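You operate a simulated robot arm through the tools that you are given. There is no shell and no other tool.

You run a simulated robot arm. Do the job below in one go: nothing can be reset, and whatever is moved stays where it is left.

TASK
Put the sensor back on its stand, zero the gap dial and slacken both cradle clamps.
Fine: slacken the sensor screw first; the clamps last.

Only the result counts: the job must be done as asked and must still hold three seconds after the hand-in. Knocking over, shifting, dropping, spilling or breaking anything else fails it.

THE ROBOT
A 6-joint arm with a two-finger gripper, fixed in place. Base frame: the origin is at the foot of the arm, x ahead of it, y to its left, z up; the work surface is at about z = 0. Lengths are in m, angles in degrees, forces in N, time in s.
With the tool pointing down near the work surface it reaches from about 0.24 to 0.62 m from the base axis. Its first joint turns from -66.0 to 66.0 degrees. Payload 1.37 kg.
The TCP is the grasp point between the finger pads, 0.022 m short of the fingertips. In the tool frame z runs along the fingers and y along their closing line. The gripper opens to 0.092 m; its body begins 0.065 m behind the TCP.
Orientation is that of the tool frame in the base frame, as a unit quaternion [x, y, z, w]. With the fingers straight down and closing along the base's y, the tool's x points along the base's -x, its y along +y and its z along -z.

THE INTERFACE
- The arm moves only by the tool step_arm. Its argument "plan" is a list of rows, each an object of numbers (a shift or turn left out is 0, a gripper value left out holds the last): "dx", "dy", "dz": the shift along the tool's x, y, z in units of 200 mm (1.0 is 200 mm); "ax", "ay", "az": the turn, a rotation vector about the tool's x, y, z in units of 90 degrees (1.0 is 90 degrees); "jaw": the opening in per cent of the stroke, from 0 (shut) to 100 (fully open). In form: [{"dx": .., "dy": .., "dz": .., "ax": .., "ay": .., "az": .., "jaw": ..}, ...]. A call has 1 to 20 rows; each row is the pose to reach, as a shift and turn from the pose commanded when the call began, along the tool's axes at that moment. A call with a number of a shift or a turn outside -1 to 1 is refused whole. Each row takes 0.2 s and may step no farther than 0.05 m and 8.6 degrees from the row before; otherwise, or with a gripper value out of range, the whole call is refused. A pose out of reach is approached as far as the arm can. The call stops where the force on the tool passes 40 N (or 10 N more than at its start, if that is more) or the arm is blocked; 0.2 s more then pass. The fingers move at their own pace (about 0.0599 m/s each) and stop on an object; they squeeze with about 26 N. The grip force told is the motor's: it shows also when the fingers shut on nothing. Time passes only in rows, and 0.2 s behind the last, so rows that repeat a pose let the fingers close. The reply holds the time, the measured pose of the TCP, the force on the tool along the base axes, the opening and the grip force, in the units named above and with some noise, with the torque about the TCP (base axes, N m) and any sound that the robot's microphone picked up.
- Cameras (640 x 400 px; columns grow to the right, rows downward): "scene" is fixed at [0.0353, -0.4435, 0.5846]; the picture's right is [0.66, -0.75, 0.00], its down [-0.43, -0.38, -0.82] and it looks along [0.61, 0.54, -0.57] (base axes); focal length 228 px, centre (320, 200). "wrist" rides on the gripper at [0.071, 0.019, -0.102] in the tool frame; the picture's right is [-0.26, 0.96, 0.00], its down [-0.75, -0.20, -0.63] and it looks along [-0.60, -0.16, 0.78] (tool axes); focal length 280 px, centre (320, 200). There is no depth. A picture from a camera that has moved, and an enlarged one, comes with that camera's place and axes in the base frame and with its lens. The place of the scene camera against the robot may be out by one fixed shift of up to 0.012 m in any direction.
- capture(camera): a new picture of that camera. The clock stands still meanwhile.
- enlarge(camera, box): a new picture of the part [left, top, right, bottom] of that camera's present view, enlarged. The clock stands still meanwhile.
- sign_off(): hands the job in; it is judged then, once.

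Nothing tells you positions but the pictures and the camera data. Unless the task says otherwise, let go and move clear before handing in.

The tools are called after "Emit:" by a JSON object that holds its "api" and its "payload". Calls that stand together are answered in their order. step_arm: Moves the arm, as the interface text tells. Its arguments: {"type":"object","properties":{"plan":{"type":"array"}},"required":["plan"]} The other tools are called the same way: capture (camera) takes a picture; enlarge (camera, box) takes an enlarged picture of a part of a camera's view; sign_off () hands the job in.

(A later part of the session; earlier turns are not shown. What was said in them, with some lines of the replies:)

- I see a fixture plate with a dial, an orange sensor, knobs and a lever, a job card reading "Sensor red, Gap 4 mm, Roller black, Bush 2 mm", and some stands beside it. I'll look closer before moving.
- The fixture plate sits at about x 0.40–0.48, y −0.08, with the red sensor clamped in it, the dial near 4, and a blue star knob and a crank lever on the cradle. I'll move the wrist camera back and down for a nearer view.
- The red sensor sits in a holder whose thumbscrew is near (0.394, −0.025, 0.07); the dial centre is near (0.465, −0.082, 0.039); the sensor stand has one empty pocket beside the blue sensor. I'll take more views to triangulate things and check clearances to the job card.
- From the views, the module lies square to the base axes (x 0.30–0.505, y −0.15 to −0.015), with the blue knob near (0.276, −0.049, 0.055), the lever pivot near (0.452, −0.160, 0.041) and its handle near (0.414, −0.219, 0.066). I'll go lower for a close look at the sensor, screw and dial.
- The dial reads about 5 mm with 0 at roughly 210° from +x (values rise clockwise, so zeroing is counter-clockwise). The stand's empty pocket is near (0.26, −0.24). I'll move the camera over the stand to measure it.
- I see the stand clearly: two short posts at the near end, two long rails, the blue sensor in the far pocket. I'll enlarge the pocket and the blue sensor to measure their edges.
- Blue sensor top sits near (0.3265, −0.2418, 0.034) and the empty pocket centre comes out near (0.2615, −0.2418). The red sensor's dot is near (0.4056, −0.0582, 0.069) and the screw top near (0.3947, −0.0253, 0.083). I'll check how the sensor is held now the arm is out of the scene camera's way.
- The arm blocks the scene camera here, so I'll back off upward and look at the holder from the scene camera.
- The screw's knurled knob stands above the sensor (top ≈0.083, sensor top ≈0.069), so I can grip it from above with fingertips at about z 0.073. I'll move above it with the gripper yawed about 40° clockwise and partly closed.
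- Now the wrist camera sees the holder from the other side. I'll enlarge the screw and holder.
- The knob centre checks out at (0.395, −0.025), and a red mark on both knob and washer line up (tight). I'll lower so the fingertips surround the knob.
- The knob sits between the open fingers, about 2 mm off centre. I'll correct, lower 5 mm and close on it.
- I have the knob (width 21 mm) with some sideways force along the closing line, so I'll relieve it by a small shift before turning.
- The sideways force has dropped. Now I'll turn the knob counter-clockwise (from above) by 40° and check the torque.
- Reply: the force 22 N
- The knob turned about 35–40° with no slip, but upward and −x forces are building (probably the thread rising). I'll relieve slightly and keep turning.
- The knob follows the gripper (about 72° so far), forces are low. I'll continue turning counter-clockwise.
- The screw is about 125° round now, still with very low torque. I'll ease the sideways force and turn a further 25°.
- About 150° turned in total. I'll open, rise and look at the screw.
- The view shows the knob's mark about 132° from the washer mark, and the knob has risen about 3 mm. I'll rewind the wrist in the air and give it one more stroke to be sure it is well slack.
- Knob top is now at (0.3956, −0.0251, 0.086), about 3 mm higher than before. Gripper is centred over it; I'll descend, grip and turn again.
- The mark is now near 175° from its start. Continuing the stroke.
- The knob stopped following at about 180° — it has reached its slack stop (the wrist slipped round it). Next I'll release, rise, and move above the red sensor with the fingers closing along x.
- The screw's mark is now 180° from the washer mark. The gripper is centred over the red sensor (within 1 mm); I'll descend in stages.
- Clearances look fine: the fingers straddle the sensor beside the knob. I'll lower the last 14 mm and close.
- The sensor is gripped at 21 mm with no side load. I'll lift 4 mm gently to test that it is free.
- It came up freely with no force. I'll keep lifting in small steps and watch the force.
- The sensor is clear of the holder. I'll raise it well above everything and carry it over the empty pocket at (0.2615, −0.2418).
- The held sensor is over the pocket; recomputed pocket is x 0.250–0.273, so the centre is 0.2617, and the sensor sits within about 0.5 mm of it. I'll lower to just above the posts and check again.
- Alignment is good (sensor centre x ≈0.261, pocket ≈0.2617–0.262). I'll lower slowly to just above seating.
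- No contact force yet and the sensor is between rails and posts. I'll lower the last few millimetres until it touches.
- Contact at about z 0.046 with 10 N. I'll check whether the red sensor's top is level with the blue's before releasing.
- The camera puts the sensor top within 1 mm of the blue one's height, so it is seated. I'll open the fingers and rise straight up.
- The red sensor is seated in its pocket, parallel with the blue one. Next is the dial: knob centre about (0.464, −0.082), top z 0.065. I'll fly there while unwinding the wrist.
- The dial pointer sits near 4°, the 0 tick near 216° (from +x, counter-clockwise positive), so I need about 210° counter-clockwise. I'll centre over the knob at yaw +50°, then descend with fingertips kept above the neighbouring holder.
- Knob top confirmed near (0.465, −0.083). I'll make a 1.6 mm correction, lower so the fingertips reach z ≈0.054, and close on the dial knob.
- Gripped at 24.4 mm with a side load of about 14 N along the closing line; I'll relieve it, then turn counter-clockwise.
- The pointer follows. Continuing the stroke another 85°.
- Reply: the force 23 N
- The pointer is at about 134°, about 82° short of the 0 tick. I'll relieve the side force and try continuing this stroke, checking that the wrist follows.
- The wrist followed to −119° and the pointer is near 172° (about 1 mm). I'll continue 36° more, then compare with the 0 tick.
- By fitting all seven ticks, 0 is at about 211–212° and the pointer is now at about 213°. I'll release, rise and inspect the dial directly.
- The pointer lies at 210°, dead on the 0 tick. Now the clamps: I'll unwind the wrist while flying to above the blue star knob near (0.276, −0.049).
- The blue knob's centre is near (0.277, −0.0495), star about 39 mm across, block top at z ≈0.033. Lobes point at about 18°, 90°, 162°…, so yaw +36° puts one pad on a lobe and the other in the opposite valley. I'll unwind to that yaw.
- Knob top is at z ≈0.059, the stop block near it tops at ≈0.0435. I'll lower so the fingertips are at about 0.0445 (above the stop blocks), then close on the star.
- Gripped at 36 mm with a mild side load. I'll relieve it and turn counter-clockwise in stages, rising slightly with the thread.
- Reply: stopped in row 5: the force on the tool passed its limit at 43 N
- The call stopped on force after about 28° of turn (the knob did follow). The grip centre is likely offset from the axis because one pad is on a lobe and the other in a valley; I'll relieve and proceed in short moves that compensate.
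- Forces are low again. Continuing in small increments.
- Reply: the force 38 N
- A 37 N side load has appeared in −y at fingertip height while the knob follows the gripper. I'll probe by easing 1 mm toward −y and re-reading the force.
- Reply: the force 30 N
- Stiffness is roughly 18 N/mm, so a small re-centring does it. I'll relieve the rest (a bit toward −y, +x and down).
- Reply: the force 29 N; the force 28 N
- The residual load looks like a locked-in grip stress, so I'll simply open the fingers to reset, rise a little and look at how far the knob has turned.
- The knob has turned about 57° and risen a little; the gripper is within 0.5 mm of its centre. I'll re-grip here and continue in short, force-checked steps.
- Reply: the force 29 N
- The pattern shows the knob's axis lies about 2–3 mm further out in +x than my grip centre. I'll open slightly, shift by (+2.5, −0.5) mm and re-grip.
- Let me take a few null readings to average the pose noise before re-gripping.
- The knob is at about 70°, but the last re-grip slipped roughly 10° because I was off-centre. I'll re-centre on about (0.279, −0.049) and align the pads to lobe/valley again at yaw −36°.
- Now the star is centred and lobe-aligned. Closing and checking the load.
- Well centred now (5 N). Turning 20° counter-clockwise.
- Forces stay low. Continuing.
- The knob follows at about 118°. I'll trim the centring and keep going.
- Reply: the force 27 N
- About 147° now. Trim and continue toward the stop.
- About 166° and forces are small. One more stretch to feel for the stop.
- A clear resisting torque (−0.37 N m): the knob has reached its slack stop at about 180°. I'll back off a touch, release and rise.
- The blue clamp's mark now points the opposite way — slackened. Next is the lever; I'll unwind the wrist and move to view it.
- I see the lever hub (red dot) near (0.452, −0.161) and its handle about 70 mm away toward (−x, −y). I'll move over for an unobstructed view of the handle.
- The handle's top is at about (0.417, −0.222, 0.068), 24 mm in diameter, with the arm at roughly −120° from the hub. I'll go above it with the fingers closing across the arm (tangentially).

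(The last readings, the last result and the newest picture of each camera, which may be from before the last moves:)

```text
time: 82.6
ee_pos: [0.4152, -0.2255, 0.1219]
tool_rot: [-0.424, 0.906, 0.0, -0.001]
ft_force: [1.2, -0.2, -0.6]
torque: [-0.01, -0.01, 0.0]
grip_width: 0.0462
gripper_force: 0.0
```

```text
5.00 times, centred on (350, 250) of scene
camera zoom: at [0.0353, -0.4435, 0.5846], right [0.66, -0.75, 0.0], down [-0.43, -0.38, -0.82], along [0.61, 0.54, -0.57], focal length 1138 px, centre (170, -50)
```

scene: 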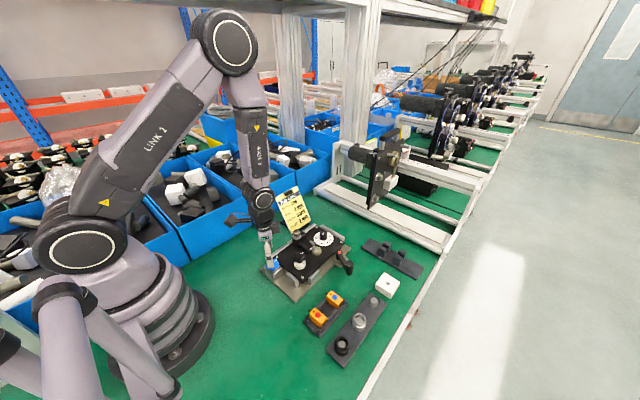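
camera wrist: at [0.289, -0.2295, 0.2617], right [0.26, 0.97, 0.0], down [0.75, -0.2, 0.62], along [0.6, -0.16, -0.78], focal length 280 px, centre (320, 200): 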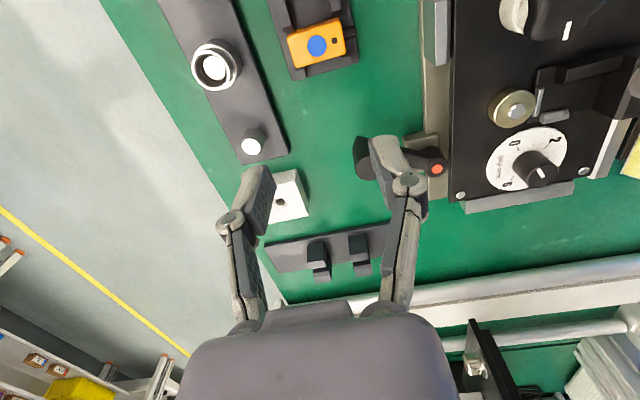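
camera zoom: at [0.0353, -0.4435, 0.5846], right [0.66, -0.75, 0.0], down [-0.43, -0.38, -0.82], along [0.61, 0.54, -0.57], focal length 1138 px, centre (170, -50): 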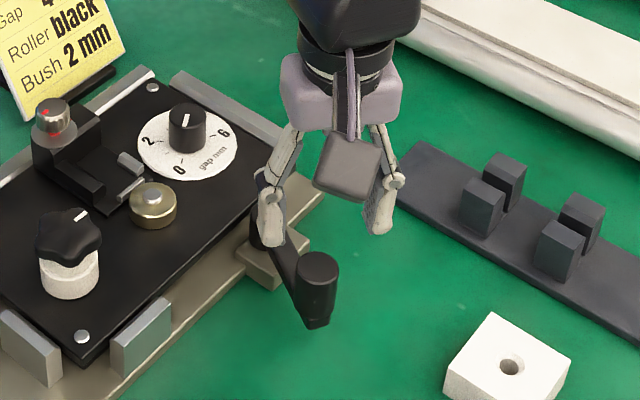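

Handle confirmed at (0.4175, −0.222), hub at (0.452, −0.161), radius 70 mm. I'll descend around the handle and close.

Emit:
{"api": "step_arm", "payload": {"plan": [{"dx": -0.0088, "dz": 0.1, "jaw": 50}, {"dx": -0.0088, "dz": 0.2, "jaw": 50}, {"dx": -0.0088, "dz": 0.285, "jaw": 50}, {"dx": -0.0088, "dz": 0.285, "jaw": 30}, {"dx": -0.0088, "dz": 0.285, "jaw": 10}, {"dx": -0.0088, "dz": 0.285, "jaw": 10}]}}

Emit:
{"api": "enlarge", "payload": {"camera": "wrist", "box": [230, 80, 410, 240]}}

Emit:
{"api": "enlarge", "payload": {"camera": "scene", "box": [310, 210, 390, 290]}}

```text
time: 84.0
ee_pos: [0.4152, -0.2236, 0.0637]
tool_rot: [-0.423, 0.906, 0.001, -0.001]
ft_force: [-1.0, 1.1, -2.9]
torque: [0.0, 0.0, 0.03]
grip_width: 0.0234
gripper_force: 27.7
```

```text
2.50 times, centred on (320, 160) of wrist
camera zoom: at [0.3563, -0.2646, 0.1658], right [-0.57, 0.82, 0.0], down [0.64, 0.45, 0.62], along [0.51, 0.36, -0.78], focal length 701 px, centre (320, 300)
```

zoom: 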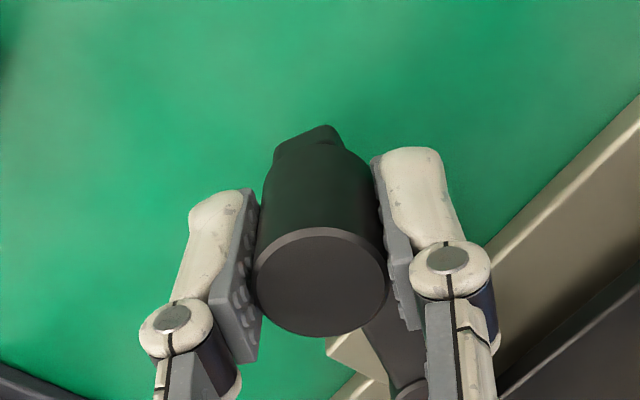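

```text
5.00 times, centred on (350, 250) of scene
camera zoom: at [0.0354, -0.4435, 0.5846], right [0.66, -0.75, 0.0], down [-0.43, -0.38, -0.82], along [0.61, 0.54, -0.57], focal length 1138 px, centre (170, -50)
```

zoom: 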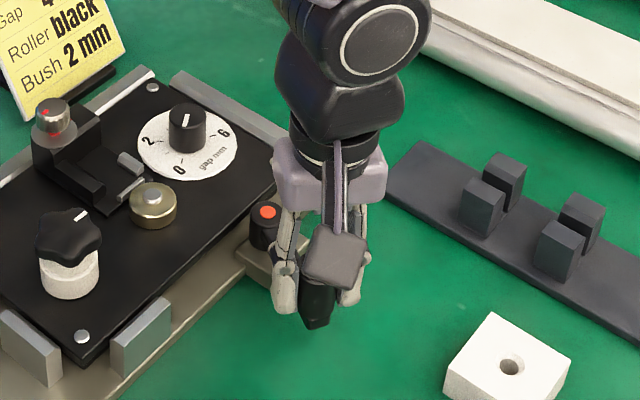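

The handle is gripped cleanly with no load. I'll try counter-clockwise first: 14° along the arc, with force check.

Emit:
{"api": "step_arm", "payload": {"plan": [{"dx": -0.0045, "dy": -0.0205, "az": -0.039, "jaw": 10}, {"dx": -0.0102, "dy": -0.0415, "az": -0.078, "jaw": 10}, {"dx": -0.0255, "dy": -0.0814, "az": -0.156, "jaw": 10}]}}

Emit:
{"api": "enlarge", "payload": {"camera": "scene", "box": [310, 210, 390, 290]}}

```text
time: 84.8
ee_pos: [0.4314, -0.2318, 0.0635]
tool_rot: [-0.532, 0.847, -0.001, 0.0]
ft_force: [-7.6, -2.9, 1.5]
torque: [-0.17, 0.24, 0.35]
grip_width: 0.0234
gripper_force: 27.7
```

```text
5.00 times, centred on (350, 250) of scene
camera zoom: at [0.0353, -0.4435, 0.5846], right [0.66, -0.75, 0.0], down [-0.43, -0.38, -0.82], along [0.61, 0.54, -0.57], focal length 1138 px, centre (170, -50)
```

zoom: 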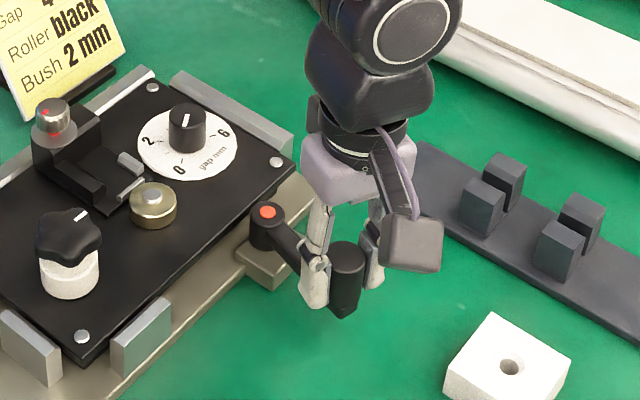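

It swings freely counter-clockwise with only a few newtons. Continuing the arc to about −74°.

Emit:
{"api": "step_arm", "payload": {"plan": [{"dx": -0.012, "dy": -0.0474, "az": -0.089, "jaw": 10}, {"dx": -0.0304, "dy": -0.0925, "az": -0.178, "jaw": 10}, {"dx": -0.055, "dy": -0.1347, "az": -0.267, "jaw": 10}, {"dx": -0.0852, "dy": -0.1731, "az": -0.356, "jaw": 10}]}}

Emit:
{"api": "enlarge", "payload": {"camera": "scene", "box": [310, 210, 390, 290]}}

Emit:
{"api": "capture", "payload": {"camera": "wrist"}}

```text
time: 85.8
ee_pos: [0.4731, -0.2303, 0.0639]
tool_rot: [0.745, -0.667, 0.001, 0.0]
ft_force: [-2.2, -6.5, 10.0]
torque: [-0.6, -0.02, 0.24]
grip_width: 0.0232
gripper_force: 27.9
```

```text
5.00 times, centred on (350, 250) of scene
camera zoom: at [0.0353, -0.4434, 0.5846], right [0.66, -0.75, 0.0], down [-0.43, -0.38, -0.82], along [0.61, 0.54, -0.57], focal length 1138 px, centre (170, -50)
```

zoom: 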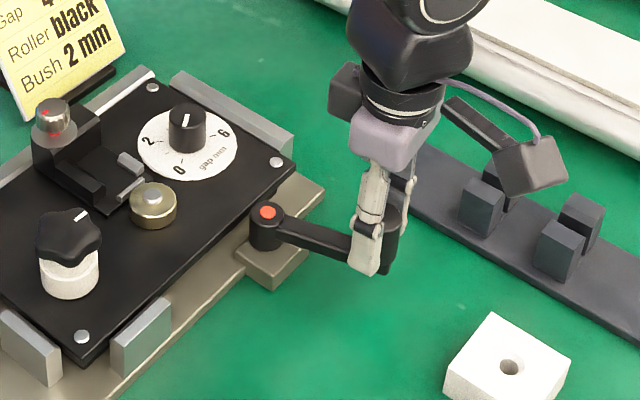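

```text
taken
camera wrist: at [0.4609, -0.3009, 0.1658], right [-0.99, 0.15, 0.0], down [0.12, 0.77, 0.62], along [0.1, 0.62, -0.78], focal length 280 px, centre (320, 200)
```

wrist: 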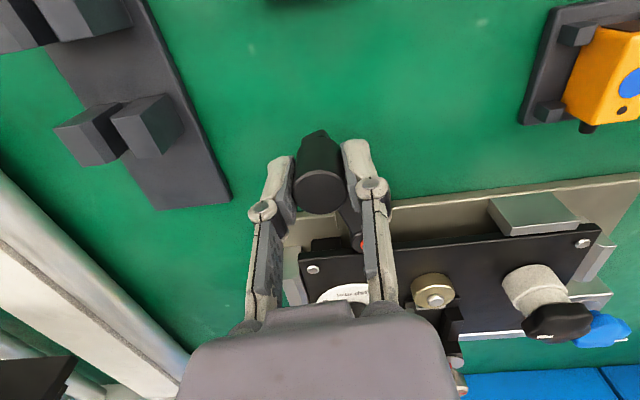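

The lever has swung about 46° and is rising slightly. Continuing with a small upward relief.

Emit:
{"api": "step_arm", "payload": {"plan": [{"dx": -0.012, "dy": -0.0474, "az": -0.089, "dz": -0.002, "jaw": 10}, {"dx": -0.0304, "dy": -0.0925, "az": -0.178, "dz": -0.003, "jaw": 10}, {"dx": -0.055, "dy": -0.1347, "az": -0.267, "dz": -0.004, "jaw": 10}, {"dx": -0.0852, "dy": -0.1731, "az": -0.356, "dz": -0.005, "jaw": 10}]}}

Emit:
{"api": "enlarge", "payload": {"camera": "scene", "box": [310, 210, 390, 290]}}

```text
time: 86.8
ee_pos: [0.5032, -0.2091, 0.0637]
tool_rot: [0.9, -0.436, -0.002, 0.002]
ft_force: [9.3, -11.2, -21.5]
torque: [-0.46, -0.4, 0.13]
grip_width: 0.0232
gripper_force: 28.3
```

```text
5.00 times, centred on (350, 250) of scene
camera zoom: at [0.0355, -0.4435, 0.5845], right [0.66, -0.75, 0.0], down [-0.43, -0.38, -0.82], along [0.61, 0.54, -0.57], focal length 1138 px, centre (170, -50)
```

zoom: 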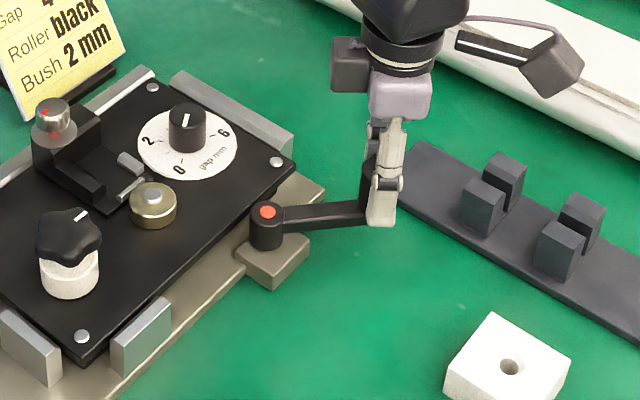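

I pulled up too much (no real rise), so I'll relieve that and continue the swing a further 24°.

Emit:
{"api": "step_arm", "payload": {"plan": [{"dx": 0.003, "dz": 0.006, "jaw": 10}, {"dx": -0.009, "dy": -0.0474, "az": -0.089, "dz": 0.006, "jaw": 10}, {"dx": -0.027, "dy": -0.0925, "az": -0.178, "dz": 0.006, "jaw": 10}]}}

Emit:
{"api": "enlarge", "payload": {"camera": "scene", "box": [310, 210, 390, 290]}}

```text
time: 87.5
ee_pos: [0.503, -0.2075, 0.0643]
tool_rot: [0.93, -0.367, -0.006, 0.004]
ft_force: [-6.7, -6.5, 3.8]
torque: [0.06, 0.3, -0.11]
grip_width: 0.0231
gripper_force: 28.2
stopped in row 3: the force on the tool passed its limit at 47 N (the readings are from after the stop); the commanded pose is now the measured one
```

```text
5.00 times, centred on (350, 250) of scene
camera zoom: at [0.0353, -0.4434, 0.5846], right [0.66, -0.75, 0.0], down [-0.43, -0.38, -0.82], along [0.61, 0.54, -0.57], focal length 1138 px, centre (170, -50)
```

zoom: 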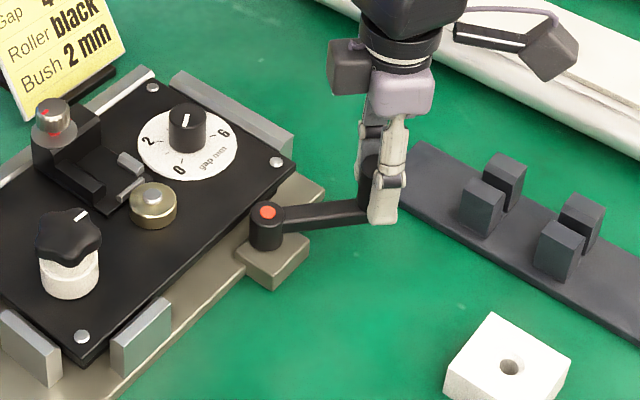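

The lever has hit its end stop after about 80° of swing (force rose sharply with no further motion). I'll release and rise, then verify everything.

Emit:
{"api": "step_arm", "payload": {"plan": [{"jaw": 30}, {"jaw": 50}, {"jaw": 50}, {"jaw": 50, "dz": -0.1}, {"jaw": 50, "dz": -0.25}, {"jaw": 50, "dz": -0.45}, {"jaw": 50, "dz": -0.65}]}}

Emit:
{"api": "capture", "payload": {"camera": "wrist"}}

Emit:
{"api": "enlarge", "payload": {"camera": "scene", "box": [250, 200, 400, 320]}}

Emit:
{"api": "enlarge", "payload": {"camera": "scene", "box": [320, 230, 370, 280]}}

```text
time: 89.1
ee_pos: [0.5058, -0.2065, 0.1937]
tool_rot: [0.931, -0.366, -0.005, 0.004]
ft_force: [0.7, 0.5, -0.6]
torque: [0.0, 0.05, -0.04]
grip_width: 0.0459
gripper_force: 0.1
```

```text
taken
camera wrist: at [0.5462, -0.2679, 0.2948], right [-0.85, -0.53, 0.01], down [-0.4, 0.66, 0.63], along [-0.34, 0.53, -0.78], focal length 280 px, centre (320, 200)
```

wrist: 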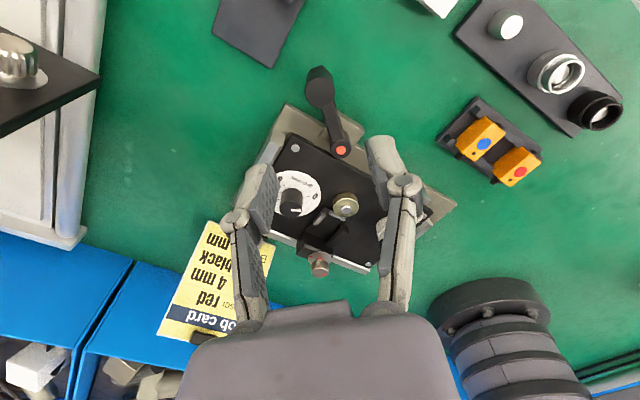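

```text
3.33 times, centred on (325, 260) of scene
camera zoom: at [0.0354, -0.4435, 0.5846], right [0.66, -0.75, 0.0], down [-0.43, -0.38, -0.82], along [0.61, 0.54, -0.57], focal length 759 px, centre (303, 0)
```

zoom: 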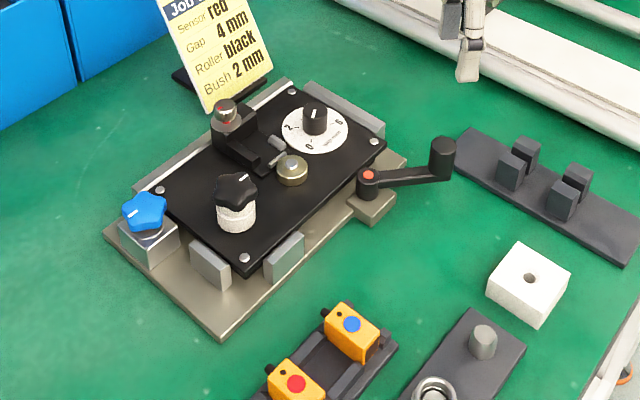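

```text
8.00 times, centred on (345, 255) of scene
camera zoom: at [0.0354, -0.4435, 0.5846], right [0.66, -0.75, 0.0], down [-0.43, -0.38, -0.82], along [0.61, 0.54, -0.57], focal length 1821 px, centre (120, -240)
```

zoom: 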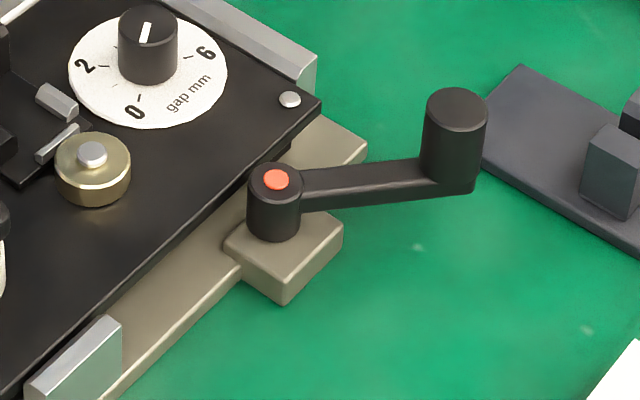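

The lever now points about 80° further round and the dial still reads 0. I'll look closely at each item to verify the final state.

Emit:
{"api": "enlarge", "payload": {"camera": "scene", "box": [330, 235, 365, 270]}}

Emit:
{"api": "enlarge", "payload": {"camera": "scene", "box": [260, 240, 300, 285]}}

Emit:
{"api": "enlarge", "payload": {"camera": "scene", "box": [290, 215, 345, 260]}}

Emit:
{"api": "enlarge", "payload": {"camera": "wrist", "box": [270, 50, 390, 170]}}

Emit:
{"api": "enlarge", "payload": {"camera": "wrist", "box": [430, 80, 560, 210]}}

```text
11.43 times, centred on (348, 252) of scene
camera zoom: at [0.0354, -0.4435, 0.5846], right [0.66, -0.75, 0.0], down [-0.43, -0.38, -0.82], along [0.61, 0.54, -0.57], focal length 2602 px, centre (6, -400)
```

zoom: 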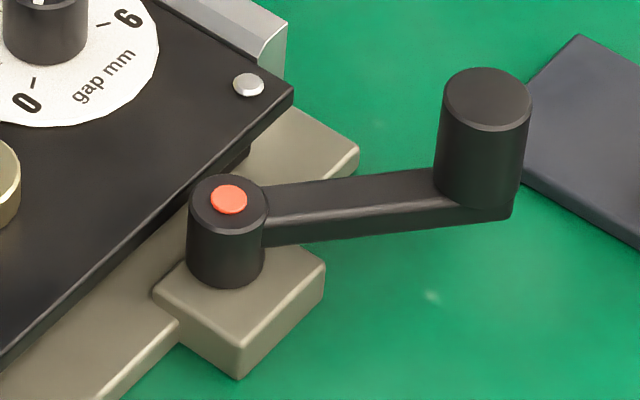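

```text
8.89 times, centred on (280, 262) of scene
camera zoom: at [0.0354, -0.4435, 0.5846], right [0.66, -0.75, 0.0], down [-0.43, -0.38, -0.82], along [0.61, 0.54, -0.57], focal length 2024 px, centre (676, -356)
```

zoom: 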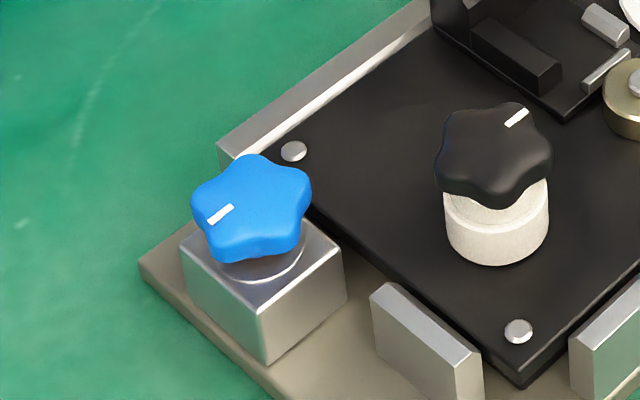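

```text
8.89 times, centred on (318, 238) of scene
camera zoom: at [0.0354, -0.4435, 0.5846], right [0.66, -0.75, 0.0], down [-0.43, -0.38, -0.82], along [0.61, 0.54, -0.57], focal length 2024 px, centre (342, -133)
```

zoom: 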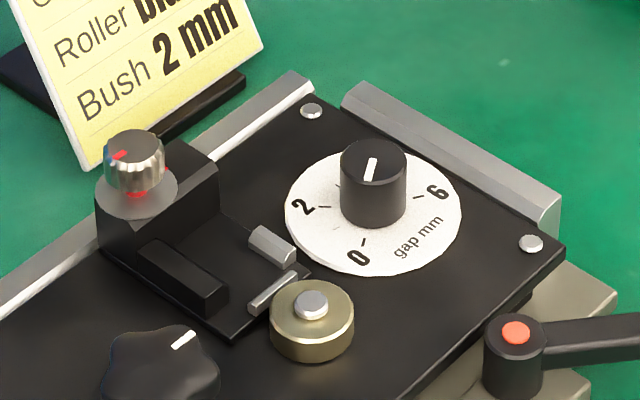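

```text
3.33 times, centred on (330, 110) of wrist
camera zoom: at [0.5462, -0.2679, 0.2948], right [-0.85, -0.53, 0.01], down [-0.4, 0.66, 0.63], along [-0.34, 0.53, -0.78], focal length 935 px, centre (287, 500)
```

zoom: 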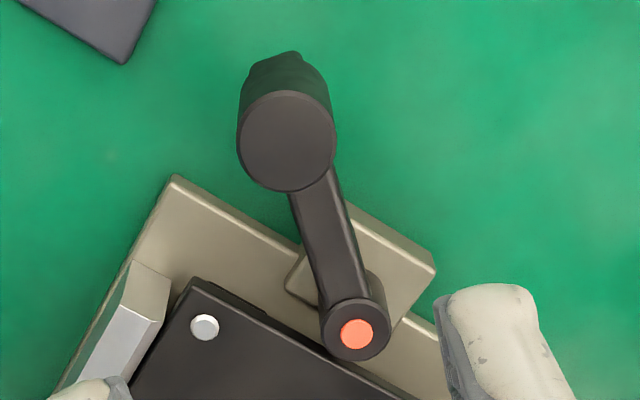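

```text
3.08 times, centred on (495, 145) of wrist
camera zoom: at [0.5462, -0.2679, 0.2948], right [-0.85, -0.53, 0.01], down [-0.4, 0.66, 0.63], along [-0.34, 0.53, -0.78], focal length 863 px, centre (-218, 369)
```

zoom: 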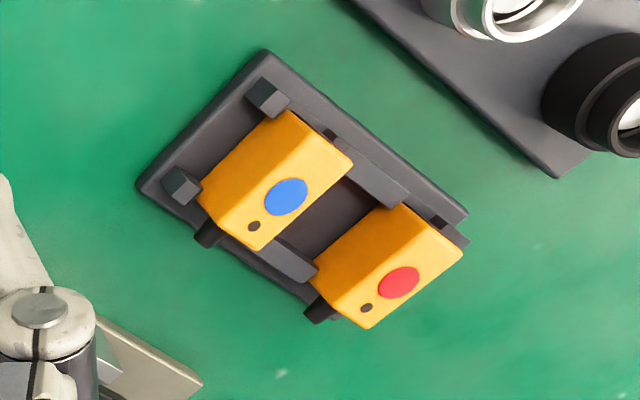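

All items check out: red sensor in its pocket beside the blue one, dial pointer on 0, sensor screw and blue knob turned half a turn, lever at its open stop (about 80°). I'll retract clear and take a last look.

Emit:
{"api": "step_arm", "payload": {"plan": [{"dz": -0.15, "jaw": 50}, {"dz": -0.3, "jaw": 50}, {"dz": -0.45, "jaw": 50}, {"dz": -0.6, "jaw": 50}, {"dz": -0.6, "jaw": 50}]}}

Emit:
{"api": "capture", "payload": {"camera": "scene"}}

Emit:
{"api": "capture", "payload": {"camera": "wrist"}}

Emit:
{"api": "enlarge", "payload": {"camera": "scene", "box": [250, 220, 410, 350]}}

Emit:
{"api": "enlarge", "payload": {"camera": "scene", "box": [305, 285, 355, 335]}}

```text
time: 90.3
ee_pos: [0.5095, -0.205, 0.3167]
tool_rot: [0.931, -0.365, -0.005, 0.003]
ft_force: [0.1, -0.6, -0.2]
torque: [0.02, -0.01, 0.0]
grip_width: 0.0461
gripper_force: 0.0
```

```text
taken
```

scene: 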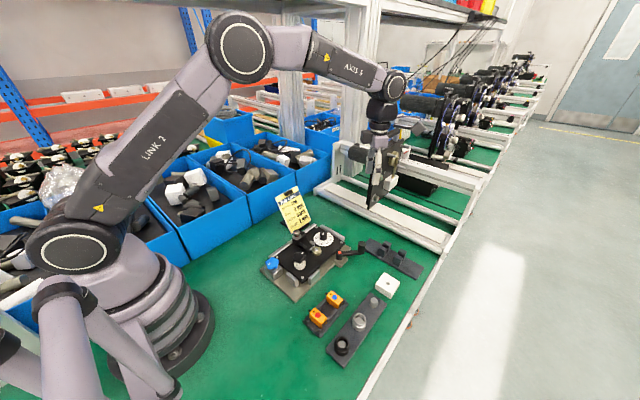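

```text
taken
camera wrist: at [0.5502, -0.2652, 0.4167], right [-0.85, -0.53, 0.01], down [-0.4, 0.66, 0.63], along [-0.34, 0.53, -0.78], focal length 280 px, centre (320, 200)
```

wrist: 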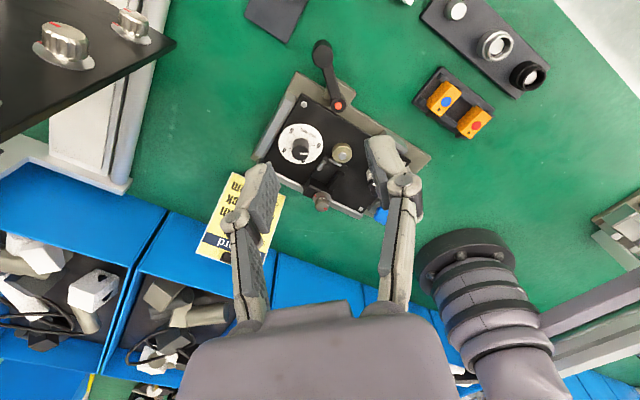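

```text
3.08 times, centred on (330, 285) of scene
camera zoom: at [0.0353, -0.4435, 0.5846], right [0.66, -0.75, 0.0], down [-0.43, -0.38, -0.82], along [0.61, 0.54, -0.57], focal length 700 px, centre (289, -62)
```

zoom: 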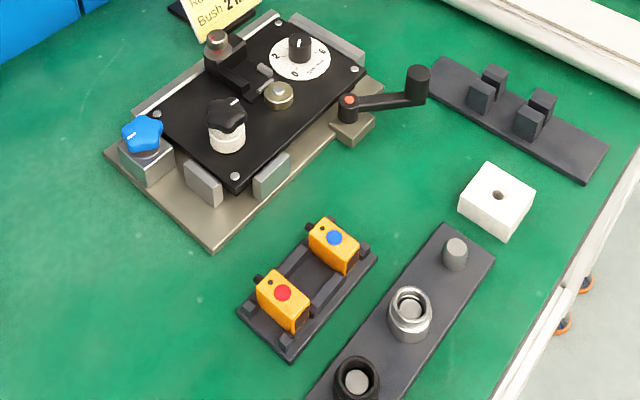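

```text
8.00 times, centred on (330, 310) of scene
camera zoom: at [0.0353, -0.4435, 0.5846], right [0.66, -0.75, 0.0], down [-0.43, -0.38, -0.82], along [0.61, 0.54, -0.57], focal length 1821 px, centre (240, -680)
```

zoom: 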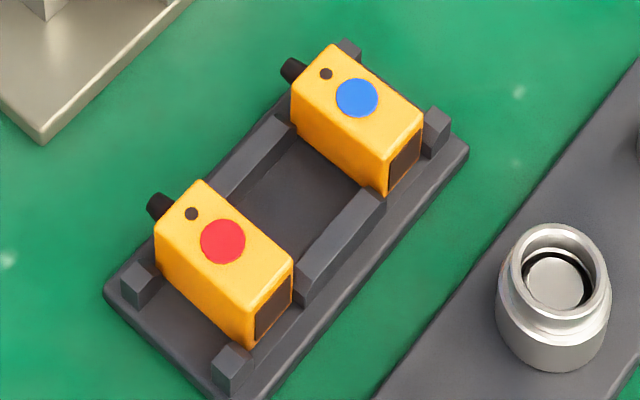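

The last pictures agree: the red sensor is seated in its stand, the dial is on 0, and the sensor screw, blue clamp and lever clamp are all slack. Nothing else has moved and the arm is clear, so I'm handing in.

Emit:
{"api": "sign_off", "payload": {}}

```text
The job is handed in.
```

The job is handed in: the sensor is back on its stand, the gap dial reads 0, and both cradle clamps are slack. I worked in the order you gave, with the sensor screw first and the clamps last. I have no result from the judging.

- **Sensor screw:** turned counter-clockwise about half a turn, to its stop.
- **Red sensor:** lifted out of its holder without resistance and seated in the empty pocket beside the blue one, facing the same way.
- **Gap dial:** turned from about 5 mm to 0; the pointer lines up with the 0 tick.
- **Blue clamp knob:** turned counter-clockwise about half a turn, to its stop. I had to re-grip it twice partway because my first grips were off-centre.
- **Lever clamp:** swung counter-clockwise about 80° until it hit a hard stop. It carries no tight/loose marking, so I took counter-clockwise as the slack direction: it swung freely that way, and both screws slacken the same way.

Nothing else looked disturbed in the last pictures. The gripper is open and well clear of the bench.
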